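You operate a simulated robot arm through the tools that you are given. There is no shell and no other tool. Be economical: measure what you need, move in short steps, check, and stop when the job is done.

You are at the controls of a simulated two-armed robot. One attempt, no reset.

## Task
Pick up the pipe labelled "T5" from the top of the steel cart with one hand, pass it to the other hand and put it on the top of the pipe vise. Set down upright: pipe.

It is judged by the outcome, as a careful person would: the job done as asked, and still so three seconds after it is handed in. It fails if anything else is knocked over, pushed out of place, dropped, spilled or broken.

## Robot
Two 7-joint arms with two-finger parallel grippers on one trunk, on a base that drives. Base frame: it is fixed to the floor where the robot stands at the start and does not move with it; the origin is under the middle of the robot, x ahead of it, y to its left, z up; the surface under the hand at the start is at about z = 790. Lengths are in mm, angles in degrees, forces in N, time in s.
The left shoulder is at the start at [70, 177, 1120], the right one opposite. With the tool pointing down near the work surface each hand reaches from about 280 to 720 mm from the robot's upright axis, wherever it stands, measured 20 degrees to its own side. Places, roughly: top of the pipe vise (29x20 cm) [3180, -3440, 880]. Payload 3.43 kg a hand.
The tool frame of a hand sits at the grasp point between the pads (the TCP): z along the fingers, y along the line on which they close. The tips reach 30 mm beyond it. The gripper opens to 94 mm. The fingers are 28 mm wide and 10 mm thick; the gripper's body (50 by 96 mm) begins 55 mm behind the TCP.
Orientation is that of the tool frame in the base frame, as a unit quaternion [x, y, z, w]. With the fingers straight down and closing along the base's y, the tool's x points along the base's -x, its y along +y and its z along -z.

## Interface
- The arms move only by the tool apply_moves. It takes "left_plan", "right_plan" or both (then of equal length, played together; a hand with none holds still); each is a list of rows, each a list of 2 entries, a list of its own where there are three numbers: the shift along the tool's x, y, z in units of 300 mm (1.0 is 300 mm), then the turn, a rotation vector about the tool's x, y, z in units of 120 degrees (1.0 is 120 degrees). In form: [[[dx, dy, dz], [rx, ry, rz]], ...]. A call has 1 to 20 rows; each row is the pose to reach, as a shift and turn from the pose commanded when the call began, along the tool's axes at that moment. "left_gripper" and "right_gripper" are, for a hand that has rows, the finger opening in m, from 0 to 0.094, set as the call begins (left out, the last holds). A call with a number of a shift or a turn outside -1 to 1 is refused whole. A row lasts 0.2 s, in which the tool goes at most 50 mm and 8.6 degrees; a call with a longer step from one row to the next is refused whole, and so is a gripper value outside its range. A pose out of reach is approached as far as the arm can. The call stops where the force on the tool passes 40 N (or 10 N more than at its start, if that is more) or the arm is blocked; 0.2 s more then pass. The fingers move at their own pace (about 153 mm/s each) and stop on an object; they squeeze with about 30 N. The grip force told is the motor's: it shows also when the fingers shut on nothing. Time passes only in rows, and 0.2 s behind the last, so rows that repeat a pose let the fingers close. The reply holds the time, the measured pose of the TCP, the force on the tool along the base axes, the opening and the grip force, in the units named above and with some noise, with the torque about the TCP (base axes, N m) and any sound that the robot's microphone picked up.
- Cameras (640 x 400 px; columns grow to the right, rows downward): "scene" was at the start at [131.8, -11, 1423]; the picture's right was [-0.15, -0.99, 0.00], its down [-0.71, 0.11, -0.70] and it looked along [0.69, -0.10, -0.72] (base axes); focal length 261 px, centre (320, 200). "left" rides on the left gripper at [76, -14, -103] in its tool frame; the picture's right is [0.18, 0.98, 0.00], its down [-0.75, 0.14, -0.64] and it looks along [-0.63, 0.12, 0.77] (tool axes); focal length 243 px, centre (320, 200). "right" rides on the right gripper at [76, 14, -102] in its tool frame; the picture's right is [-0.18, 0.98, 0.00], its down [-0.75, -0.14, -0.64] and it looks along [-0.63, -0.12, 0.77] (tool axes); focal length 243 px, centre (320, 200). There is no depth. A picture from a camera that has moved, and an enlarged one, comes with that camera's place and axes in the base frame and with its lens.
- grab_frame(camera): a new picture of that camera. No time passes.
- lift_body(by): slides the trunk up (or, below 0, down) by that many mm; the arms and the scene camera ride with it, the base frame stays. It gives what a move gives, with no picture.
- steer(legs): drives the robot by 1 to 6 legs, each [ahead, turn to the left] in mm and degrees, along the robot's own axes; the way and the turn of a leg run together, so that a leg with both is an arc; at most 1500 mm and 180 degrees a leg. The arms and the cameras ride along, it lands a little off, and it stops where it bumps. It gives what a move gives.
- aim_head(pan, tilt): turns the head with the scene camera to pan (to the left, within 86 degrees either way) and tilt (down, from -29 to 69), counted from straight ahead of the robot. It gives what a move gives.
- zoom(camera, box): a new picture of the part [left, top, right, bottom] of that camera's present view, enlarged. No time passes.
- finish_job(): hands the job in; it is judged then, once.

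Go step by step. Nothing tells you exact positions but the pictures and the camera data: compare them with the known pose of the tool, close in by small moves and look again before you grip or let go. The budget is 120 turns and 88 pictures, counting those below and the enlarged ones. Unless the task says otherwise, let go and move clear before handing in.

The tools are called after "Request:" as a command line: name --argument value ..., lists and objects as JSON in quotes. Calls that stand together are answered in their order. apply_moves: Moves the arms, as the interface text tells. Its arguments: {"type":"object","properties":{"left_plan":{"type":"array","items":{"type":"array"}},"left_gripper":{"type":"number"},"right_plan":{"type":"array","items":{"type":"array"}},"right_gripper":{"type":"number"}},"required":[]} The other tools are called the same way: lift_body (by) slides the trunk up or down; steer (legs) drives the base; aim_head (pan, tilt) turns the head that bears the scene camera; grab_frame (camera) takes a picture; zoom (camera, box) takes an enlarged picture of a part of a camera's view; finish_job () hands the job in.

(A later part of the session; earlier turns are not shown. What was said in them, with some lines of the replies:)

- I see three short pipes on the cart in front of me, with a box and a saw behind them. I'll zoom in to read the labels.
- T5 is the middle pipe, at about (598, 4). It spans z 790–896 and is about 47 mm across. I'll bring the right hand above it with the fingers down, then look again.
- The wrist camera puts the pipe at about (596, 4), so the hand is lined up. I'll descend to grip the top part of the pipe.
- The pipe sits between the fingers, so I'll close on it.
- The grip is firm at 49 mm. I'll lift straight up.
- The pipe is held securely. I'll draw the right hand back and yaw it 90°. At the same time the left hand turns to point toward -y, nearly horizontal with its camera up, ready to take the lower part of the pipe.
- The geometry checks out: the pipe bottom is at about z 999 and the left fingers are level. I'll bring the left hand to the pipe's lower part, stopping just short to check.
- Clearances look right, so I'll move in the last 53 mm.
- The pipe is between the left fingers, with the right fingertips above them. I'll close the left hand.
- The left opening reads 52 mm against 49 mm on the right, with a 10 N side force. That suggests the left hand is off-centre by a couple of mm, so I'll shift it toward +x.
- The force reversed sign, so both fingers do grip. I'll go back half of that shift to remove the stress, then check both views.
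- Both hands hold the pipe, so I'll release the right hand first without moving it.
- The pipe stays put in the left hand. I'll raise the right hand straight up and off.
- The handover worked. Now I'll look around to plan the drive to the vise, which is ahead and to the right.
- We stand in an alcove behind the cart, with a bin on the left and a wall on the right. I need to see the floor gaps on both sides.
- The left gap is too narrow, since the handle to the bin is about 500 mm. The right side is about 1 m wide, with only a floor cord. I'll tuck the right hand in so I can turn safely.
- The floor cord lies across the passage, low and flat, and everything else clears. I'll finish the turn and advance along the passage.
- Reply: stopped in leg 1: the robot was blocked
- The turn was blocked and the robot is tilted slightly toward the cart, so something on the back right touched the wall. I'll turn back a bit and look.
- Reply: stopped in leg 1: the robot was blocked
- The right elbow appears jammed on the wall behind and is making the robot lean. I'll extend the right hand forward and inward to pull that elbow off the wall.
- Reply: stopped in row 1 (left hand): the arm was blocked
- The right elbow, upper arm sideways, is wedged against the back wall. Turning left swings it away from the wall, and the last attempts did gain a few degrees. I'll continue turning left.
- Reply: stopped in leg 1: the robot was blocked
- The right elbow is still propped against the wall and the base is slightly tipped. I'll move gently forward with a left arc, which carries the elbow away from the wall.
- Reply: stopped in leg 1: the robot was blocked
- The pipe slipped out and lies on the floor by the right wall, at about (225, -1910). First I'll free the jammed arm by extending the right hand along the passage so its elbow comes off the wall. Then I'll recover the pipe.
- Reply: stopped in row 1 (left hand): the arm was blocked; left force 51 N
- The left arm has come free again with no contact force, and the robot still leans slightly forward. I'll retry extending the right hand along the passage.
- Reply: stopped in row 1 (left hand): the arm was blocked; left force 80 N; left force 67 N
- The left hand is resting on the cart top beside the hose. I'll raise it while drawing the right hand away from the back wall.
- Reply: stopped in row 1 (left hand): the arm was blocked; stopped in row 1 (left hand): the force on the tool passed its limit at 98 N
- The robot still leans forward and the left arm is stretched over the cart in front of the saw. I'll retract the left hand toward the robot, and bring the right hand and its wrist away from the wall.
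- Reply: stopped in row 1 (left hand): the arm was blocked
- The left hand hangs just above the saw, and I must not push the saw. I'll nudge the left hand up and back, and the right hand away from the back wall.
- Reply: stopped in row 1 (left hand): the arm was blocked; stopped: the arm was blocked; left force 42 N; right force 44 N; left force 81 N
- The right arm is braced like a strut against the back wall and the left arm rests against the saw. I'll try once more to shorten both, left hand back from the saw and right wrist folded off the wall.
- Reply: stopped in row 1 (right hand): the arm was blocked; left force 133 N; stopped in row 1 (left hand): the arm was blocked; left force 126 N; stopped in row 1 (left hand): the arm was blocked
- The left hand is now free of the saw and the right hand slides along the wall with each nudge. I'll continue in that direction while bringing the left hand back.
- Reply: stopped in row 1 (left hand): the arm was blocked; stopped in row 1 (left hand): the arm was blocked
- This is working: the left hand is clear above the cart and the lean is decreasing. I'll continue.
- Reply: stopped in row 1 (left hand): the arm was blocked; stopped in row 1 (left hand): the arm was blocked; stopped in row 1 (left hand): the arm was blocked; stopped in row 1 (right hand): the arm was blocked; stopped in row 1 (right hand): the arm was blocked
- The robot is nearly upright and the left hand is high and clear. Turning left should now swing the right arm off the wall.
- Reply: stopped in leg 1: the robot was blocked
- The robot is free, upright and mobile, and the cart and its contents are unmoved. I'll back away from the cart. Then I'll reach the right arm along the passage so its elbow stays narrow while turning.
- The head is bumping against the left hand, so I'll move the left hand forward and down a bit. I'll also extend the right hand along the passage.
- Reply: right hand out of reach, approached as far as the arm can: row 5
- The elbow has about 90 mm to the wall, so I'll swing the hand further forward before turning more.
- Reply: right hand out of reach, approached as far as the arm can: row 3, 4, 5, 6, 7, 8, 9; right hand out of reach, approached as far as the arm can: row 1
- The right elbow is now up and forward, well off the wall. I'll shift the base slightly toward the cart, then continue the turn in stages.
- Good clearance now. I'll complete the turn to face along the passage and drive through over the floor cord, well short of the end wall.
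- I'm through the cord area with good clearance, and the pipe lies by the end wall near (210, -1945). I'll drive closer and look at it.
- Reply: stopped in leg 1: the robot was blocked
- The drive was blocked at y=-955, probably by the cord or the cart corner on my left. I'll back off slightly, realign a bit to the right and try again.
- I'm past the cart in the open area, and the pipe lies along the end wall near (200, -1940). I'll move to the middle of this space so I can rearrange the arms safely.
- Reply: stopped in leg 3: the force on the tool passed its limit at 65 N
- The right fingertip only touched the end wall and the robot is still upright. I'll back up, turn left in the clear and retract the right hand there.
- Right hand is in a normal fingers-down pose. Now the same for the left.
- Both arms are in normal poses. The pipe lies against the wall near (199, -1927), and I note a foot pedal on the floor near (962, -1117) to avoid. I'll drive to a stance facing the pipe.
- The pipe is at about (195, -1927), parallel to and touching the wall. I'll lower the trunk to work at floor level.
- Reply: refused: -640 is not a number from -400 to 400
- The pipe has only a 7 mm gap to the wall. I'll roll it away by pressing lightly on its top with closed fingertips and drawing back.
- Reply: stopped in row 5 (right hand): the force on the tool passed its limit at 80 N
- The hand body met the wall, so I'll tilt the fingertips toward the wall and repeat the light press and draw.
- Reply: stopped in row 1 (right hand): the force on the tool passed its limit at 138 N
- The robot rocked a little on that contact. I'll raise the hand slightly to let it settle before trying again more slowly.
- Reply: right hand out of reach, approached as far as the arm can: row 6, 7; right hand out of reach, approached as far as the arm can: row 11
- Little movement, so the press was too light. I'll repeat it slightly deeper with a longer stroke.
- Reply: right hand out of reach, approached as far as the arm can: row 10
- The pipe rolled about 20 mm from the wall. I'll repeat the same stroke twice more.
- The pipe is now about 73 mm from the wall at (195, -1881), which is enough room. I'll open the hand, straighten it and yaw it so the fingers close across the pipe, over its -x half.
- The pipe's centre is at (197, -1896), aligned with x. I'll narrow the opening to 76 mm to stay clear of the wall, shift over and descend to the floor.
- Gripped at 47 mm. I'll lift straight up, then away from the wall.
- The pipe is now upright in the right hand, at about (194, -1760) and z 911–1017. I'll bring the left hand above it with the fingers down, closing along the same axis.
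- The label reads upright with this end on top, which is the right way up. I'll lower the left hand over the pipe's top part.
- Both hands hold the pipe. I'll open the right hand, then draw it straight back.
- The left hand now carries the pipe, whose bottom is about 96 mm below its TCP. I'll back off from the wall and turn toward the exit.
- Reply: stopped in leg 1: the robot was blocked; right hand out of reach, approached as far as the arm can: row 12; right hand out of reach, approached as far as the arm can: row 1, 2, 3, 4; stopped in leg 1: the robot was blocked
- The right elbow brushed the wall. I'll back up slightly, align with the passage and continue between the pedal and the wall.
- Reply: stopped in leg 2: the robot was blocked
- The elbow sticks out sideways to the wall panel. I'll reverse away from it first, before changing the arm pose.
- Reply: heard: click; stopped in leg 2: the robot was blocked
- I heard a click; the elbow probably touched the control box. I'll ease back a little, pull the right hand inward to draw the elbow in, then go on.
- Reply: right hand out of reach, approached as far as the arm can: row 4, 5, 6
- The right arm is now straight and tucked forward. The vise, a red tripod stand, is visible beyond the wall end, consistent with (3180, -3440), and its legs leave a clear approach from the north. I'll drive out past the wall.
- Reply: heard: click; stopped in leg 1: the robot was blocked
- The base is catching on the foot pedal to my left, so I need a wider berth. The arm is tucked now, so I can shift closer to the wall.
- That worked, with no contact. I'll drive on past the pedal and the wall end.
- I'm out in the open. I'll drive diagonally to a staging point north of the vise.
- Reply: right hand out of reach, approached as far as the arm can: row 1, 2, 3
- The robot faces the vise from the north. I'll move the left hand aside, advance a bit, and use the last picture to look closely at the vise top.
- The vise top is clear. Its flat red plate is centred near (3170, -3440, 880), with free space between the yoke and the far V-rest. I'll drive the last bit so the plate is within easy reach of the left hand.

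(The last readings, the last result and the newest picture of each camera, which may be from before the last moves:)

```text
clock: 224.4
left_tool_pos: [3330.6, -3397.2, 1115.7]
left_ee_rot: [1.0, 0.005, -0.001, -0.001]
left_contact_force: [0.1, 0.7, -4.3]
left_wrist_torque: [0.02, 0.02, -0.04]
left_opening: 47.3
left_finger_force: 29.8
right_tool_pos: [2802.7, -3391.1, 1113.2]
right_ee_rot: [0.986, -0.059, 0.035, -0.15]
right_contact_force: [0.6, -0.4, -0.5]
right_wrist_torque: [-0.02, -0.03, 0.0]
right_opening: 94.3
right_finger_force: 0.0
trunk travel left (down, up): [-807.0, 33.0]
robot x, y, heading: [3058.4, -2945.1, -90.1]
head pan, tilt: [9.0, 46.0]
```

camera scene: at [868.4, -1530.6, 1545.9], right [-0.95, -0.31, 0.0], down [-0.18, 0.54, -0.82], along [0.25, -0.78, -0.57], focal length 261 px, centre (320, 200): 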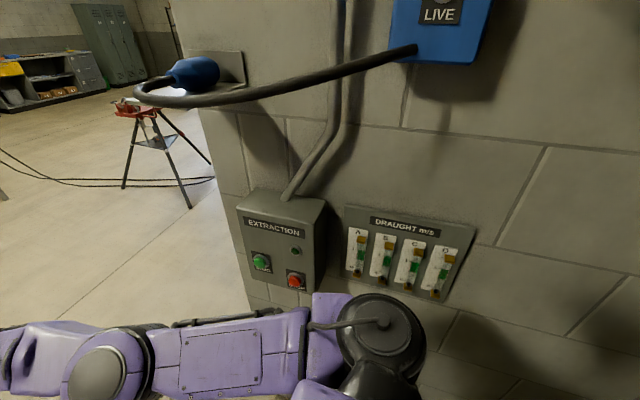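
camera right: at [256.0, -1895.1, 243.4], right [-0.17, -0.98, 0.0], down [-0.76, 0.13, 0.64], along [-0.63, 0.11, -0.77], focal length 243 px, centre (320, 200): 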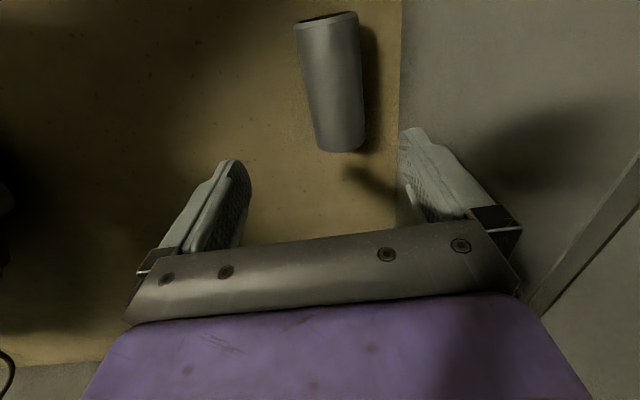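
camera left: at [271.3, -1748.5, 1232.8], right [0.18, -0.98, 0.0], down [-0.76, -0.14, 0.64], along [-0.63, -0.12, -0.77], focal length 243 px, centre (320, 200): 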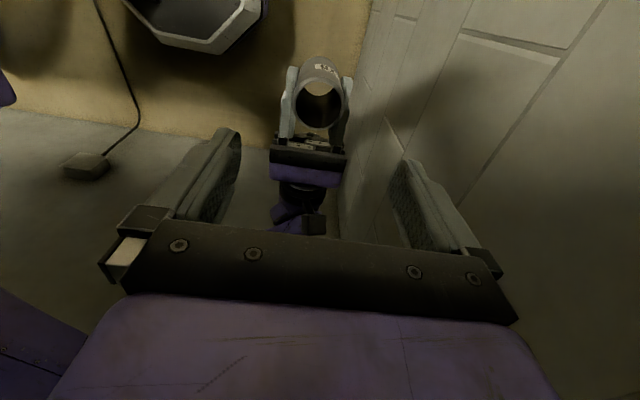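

Request:
apply_moves --left_plan '[[[-0.104, 0.041, 0], [0, 0, 0]], [[-0.208, 0.081, 0], [0, 0, 0]], [[-0.312, 0.122, 0], [0, 0, 0]], [[-0.416, 0.162, 0], [0, 0, 0]], [[-0.52, 0.203, 0], [0, 0, 0]], [[-0.52, 0.203, 0.1], [0, 0, 0]], [[-0.52, 0.203, 0.2], [0, 0, 0]], [[-0.52, 0.203, 0.3], [0, 0, 0]], [[-0.52, 0.203, 0.38], [0, 0, 0]], [[-0.52, 0.203, 0.38], [0, 0, 0]]]'

```text
clock: 226.7
left_tool_pos: [3175.2, -3459.0, 1001.6]
left_ee_rot: [1.0, 0.005, -0.001, -0.001]
left_contact_force: [0.4, -1.1, -4.2]
left_wrist_torque: [0.03, -0.01, 0.04]
left_opening: 47.2
left_finger_force: 29.4
right_tool_pos: [2803.6, -3391.8, 1113.2]
right_ee_rot: [0.986, -0.059, 0.035, -0.15]
right_contact_force: [0.5, 0.0, 0.8]
right_wrist_torque: [0.02, 0.01, 0.02]
right_opening: 94.0
right_finger_force: 0.1
trunk travel left (down, up): [-807.0, 33.0]
robot x, y, heading: [3056.8, -2946.2, -90.2]
head pan, tilt: [9.0, 46.0]
```

Request:
apply_moves --left_plan '[[[0, 0, 0.01], [0, 0, 0]], [[0, 0, 0.02], [0, 0, 0]], [[0, 0, 0.03], [0, 0, 0]], [[0, 0, 0.04], [0, 0, 0]], [[0, 0, 0.047], [0, 0, 0]], [[0, 0, 0.047], [0, 0, 0]]]'

Request:
apply_moves --left_plan '[[[0, 0, 0.007], [0, 0, 0]], [[0, 0, 0.013], [0, 0, 0]], [[0, 0, 0.02], [0, 0, 0]], [[0, 0, 0.02], [0, 0, 0]]]'

```text
clock: 228.1
left_tool_pos: [3174.1, -3460.4, 987.2]
left_ee_rot: [1.0, 0.007, -0.001, 0.0]
left_contact_force: [-0.2, 0.0, -4.3]
left_wrist_torque: [0.02, -0.01, -0.01]
left_opening: 47.3
left_finger_force: 30.4
right_tool_pos: [2802.0, -3392.4, 1112.4]
right_ee_rot: [0.986, -0.059, 0.036, -0.15]
right_contact_force: [0.2, -1.1, -0.1]
right_wrist_torque: [0.0, 0.01, 0.03]
right_opening: 94.1
right_finger_force: 0.1
trunk travel left (down, up): [-807.0, 33.0]
robot x, y, heading: [3059.2, -2946.9, -89.9]
head pan, tilt: [9.0, 46.0]
```

```text
clock: 229.1
left_tool_pos: [3174.5, -3460.0, 981.7]
left_ee_rot: [1.0, 0.005, -0.001, -0.001]
left_contact_force: [-0.7, 0.3, -2.7]
left_wrist_torque: [-0.02, -0.01, 0.0]
left_opening: 47.4
left_finger_force: 30.2
right_tool_pos: [2803.4, -3391.6, 1112.5]
right_ee_rot: [0.986, -0.059, 0.036, -0.15]
right_contact_force: [-0.4, 0.8, -0.8]
right_wrist_torque: [-0.01, 0.0, -0.03]
right_opening: 94.2
right_finger_force: 0.0
trunk travel left (down, up): [-807.0, 33.0]
robot x, y, heading: [3056.6, -2947.0, -90.2]
head pan, tilt: [9.0, 46.0]
```

Request:
apply_moves --left_plan '[[[0, 0, 0.004], [0, 0, 0]], [[0, 0, 0.008], [0, 0, 0]], [[0, 0, 0.008], [0, 0, 0]]]'

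Request:
apply_moves --left_plan '[[[0, 0, 0.004], [0, 0, 0]], [[0, 0, 0.007], [0, 0, 0]], [[0, 0, 0.007], [0, 0, 0]]]'

```text
clock: 229.8
left_tool_pos: [3174.7, -3461.4, 979.1]
left_ee_rot: [1.0, 0.004, 0.0, -0.001]
left_contact_force: [-0.4, -0.3, -3.8]
left_wrist_torque: [-0.01, 0.0, -0.02]
left_opening: 47.4
left_finger_force: 30.0
right_tool_pos: [2803.6, -3392.3, 1112.2]
right_ee_rot: [0.986, -0.059, 0.035, -0.15]
right_contact_force: [0.6, -0.2, -0.2]
right_wrist_torque: [0.0, 0.0, 0.01]
right_opening: 93.8
right_finger_force: 0.1
trunk travel left (down, up): [-807.0, 33.0]
robot x, y, heading: [3061.6, -2946.5, -89.6]
head pan, tilt: [9.0, 46.0]
```

```text
clock: 230.7
left_tool_pos: [3174.4, -3461.8, 976.2]
left_ee_rot: [1.0, 0.006, -0.001, -0.001]
left_contact_force: [-1.1, -0.1, -3.5]
left_wrist_torque: [-0.02, -0.03, 0.03]
left_opening: 47.2
left_finger_force: 30.4
right_tool_pos: [2801.2, -3391.8, 1112.3]
right_ee_rot: [0.986, -0.058, 0.036, -0.15]
right_contact_force: [0.1, -0.8, -0.6]
right_wrist_torque: [0.05, -0.01, 0.02]
right_opening: 93.9
right_finger_force: 0.1
trunk travel left (down, up): [-807.0, 33.0]
robot x, y, heading: [3059.5, -2947.7, -89.7]
head pan, tilt: [9.0, 46.0]
```

Request:
apply_moves --left_plan '[[[0, 0, 0.004], [0, 0, 0]], [[0, 0, 0.008], [0, 0, 0]], [[0, 0, 0.008], [0, 0, 0]]]'

Request:
apply_moves --left_plan '[[[0, 0, 0.004], [0, 0, 0]], [[0, 0, 0.008], [0, 0, 0]], [[0, 0, 0.008], [0, 0, 0]]]'

```text
clock: 231.4
left_tool_pos: [3175.1, -3461.9, 974.3]
left_ee_rot: [1.0, 0.005, -0.001, -0.001]
left_contact_force: [0.6, -0.6, -3.5]
left_wrist_torque: [0.03, -0.02, 0.02]
left_opening: 47.2
left_finger_force: 30.0
right_tool_pos: [2803.9, -3392.2, 1113.2]
right_ee_rot: [0.986, -0.058, 0.036, -0.15]
right_contact_force: [0.3, 0.1, 0.6]
right_wrist_torque: [-0.02, 0.02, 0.0]
right_opening: 94.0
right_finger_force: 0.1
trunk travel left (down, up): [-807.0, 33.0]
robot x, y, heading: [3059.0, -2943.7, -89.9]
head pan, tilt: [9.0, 46.0]
```

```text
clock: 232.2
left_tool_pos: [3173.9, -3461.8, 971.6]
left_ee_rot: [1.0, 0.006, -0.001, -0.001]
left_contact_force: [1.1, 0.1, -3.2]
left_wrist_torque: [-0.02, 0.0, 0.01]
left_opening: 47.4
left_finger_force: 29.9
right_tool_pos: [2802.8, -3391.9, 1112.6]
right_ee_rot: [0.986, -0.059, 0.035, -0.151]
right_contact_force: [-0.1, -1.0, -0.6]
right_wrist_torque: [0.0, -0.04, -0.01]
right_opening: 93.8
right_finger_force: 0.1
trunk travel left (down, up): [-807.0, 33.0]
robot x, y, heading: [3061.8, -2946.2, -90.1]
head pan, tilt: [9.0, 46.0]
```

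Request:
apply_moves --left_plan '[[[0, 0, 0.004], [0, 0, 0]], [[0, 0, 0.008], [0, 0, 0]], [[0, 0, 0.012], [0, 0, 0]], [[0, 0, 0.012], [0, 0, 0]]]'

Request:
apply_moves --left_plan '[[[0, 0, 0.004], [0, 0, 0]], [[0, 0, 0.008], [0, 0, 0]], [[0, 0, 0.008], [0, 0, 0]]]'

```text
clock: 233.2
left_tool_pos: [3174.6, -3460.5, 968.3]
left_ee_rot: [1.0, 0.005, -0.002, 0.0]
left_contact_force: [0.1, 0.6, -4.7]
left_wrist_torque: [0.0, 0.0, 0.01]
left_opening: 47.1
left_finger_force: 30.2
right_tool_pos: [2802.3, -3392.5, 1110.9]
right_ee_rot: [0.986, -0.059, 0.036, -0.15]
right_contact_force: [0.3, 0.0, 0.5]
right_wrist_torque: [-0.01, 0.01, -0.02]
right_opening: 94.0
right_finger_force: 0.0
trunk travel left (down, up): [-807.0, 33.0]
robot x, y, heading: [3059.3, -2948.7, -90.0]
head pan, tilt: [9.0, 46.0]
```

```text
clock: 234.1
left_tool_pos: [3175.7, -3461.2, 968.2]
left_ee_rot: [1.0, 0.006, -0.002, 0.001]
left_contact_force: [0.9, -1.9, 9.8]
left_wrist_torque: [-0.13, -0.44, -0.03]
left_opening: 47.2
left_finger_force: 29.8
right_tool_pos: [2802.7, -3390.8, 1112.3]
right_ee_rot: [0.986, -0.059, 0.035, -0.15]
right_contact_force: [0.4, -0.9, -0.1]
right_wrist_torque: [0.01, -0.01, 0.01]
right_opening: 94.2
right_finger_force: 0.1
trunk travel left (down, up): [-807.0, 33.0]
robot x, y, heading: [3060.9, -2948.2, -89.8]
head pan, tilt: [9.0, 46.0]
```

Contact with the vise is confirmed, on one edge. I'll press 2 mm more to seat the pipe flat.

Request:
apply_moves --left_plan '[[[0, 0, 0.004], [0, 0, 0]], [[0, 0, 0.007], [0, 0, 0]], [[0, 0, 0.007], [0, 0, 0]]]'

```text
clock: 234.8
left_tool_pos: [3172.6, -3460.1, 966.9]
left_ee_rot: [1.0, 0.005, -0.001, 0.0]
left_contact_force: [-1.7, -6.4, 20.2]
left_wrist_torque: [-0.16, -0.04, -0.02]
left_opening: 47.5
left_finger_force: 30.0
right_tool_pos: [2801.2, -3390.0, 1113.1]
right_ee_rot: [0.986, -0.06, 0.035, -0.15]
right_contact_force: [0.2, -0.8, -0.7]
right_wrist_torque: [0.01, 0.02, -0.01]
right_opening: 93.9
right_finger_force: 0.0
trunk travel left (down, up): [-807.0, 33.0]
robot x, y, heading: [3057.9, -2946.7, -89.8]
head pan, tilt: [9.0, 46.0]
```

It is seated flat now, with the torque gone. I'll open the fingers, rise straight up and withdraw.

Request:
apply_moves --left_plan '[[[0, 0, -0.004], [0, 0, 0]], [[0, 0, -0.004], [0, 0, 0]], [[0, 0, -0.004], [0, 0, 0]], [[0, 0, -0.03], [0, 0, 0]], [[0, 0, -0.1], [0, 0, 0]], [[0, 0, -0.2], [0, 0, 0]], [[0, 0, -0.32], [0, 0, 0]], [[0, 0, -0.45], [0, 0, 0]], [[0, 0, -0.58], [0, 0, 0]], [[0, 0, -0.58], [0, 0, 0]]]' --left_gripper 0.094

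Request:
steer --legs '[[-250, 0]]'

```text
clock: 237.1
left_tool_pos: [3175.5, -3461.0, 1137.7]
left_ee_rot: [1.0, 0.006, -0.001, -0.001]
left_contact_force: [-0.4, 0.6, -0.7]
left_wrist_torque: [0.0, 0.01, 0.0]
left_opening: 93.9
left_finger_force: 0.0
right_tool_pos: [2804.2, -3390.9, 1111.3]
right_ee_rot: [0.986, -0.058, 0.035, -0.151]
right_contact_force: [0.3, 0.1, -0.1]
right_wrist_torque: [0.0, 0.01, 0.0]
right_opening: 93.8
right_finger_force: 0.0
trunk travel left (down, up): [-807.0, 33.0]
robot x, y, heading: [3055.9, -2947.0, -89.8]
head pan, tilt: [9.0, 46.0]
```

```text
clock: 238.9
left_tool_pos: [3176.4, -3208.6, 1137.3]
left_ee_rot: [1.0, 0.007, 0.0, -0.002]
left_contact_force: [-0.2, -0.8, 0.0]
left_wrist_torque: [0.01, 0.04, -0.01]
left_opening: 94.0
left_finger_force: 0.0
right_tool_pos: [2802.4, -3140.5, 1111.9]
right_ee_rot: [0.986, -0.058, 0.035, -0.15]
right_contact_force: [-0.2, -0.1, 0.1]
right_wrist_torque: [0.0, 0.0, 0.0]
right_opening: 93.8
right_finger_force: 0.1
trunk travel left (down, up): [-807.0, 33.0]
robot x, y, heading: [3060.3, -2695.5, -90.2]
head pan, tilt: [9.0, 46.0]
```

The pipe was released on the vise plate, and the hand came up empty and clear with no contact force and no sound. I'm handing in.

Request:
finish_job

```text
The job is handed in.
```

I handed the job in with the T5 pipe set upright on the flat plate of the pipe vise. I had no pictures left, so I judged the placement from the force readings, not by looking at it.

- **Dropped pipe:** early in the drive my right arm jammed against the wall. The robot tipped and the pipe fell to the floor. I picked it up with the right hand and passed it to the left, and the left hand placed it.
- **Contact with other things:** while jammed, the left arm pressed on the saw with up to about 130 N. The base later bumped the foot pedal on the floor, and I heard two clicks. My elbow also brushed the wall panel. I saw nothing knocked over, but I couldn't check whether the pedal or the saw shifted slightly.
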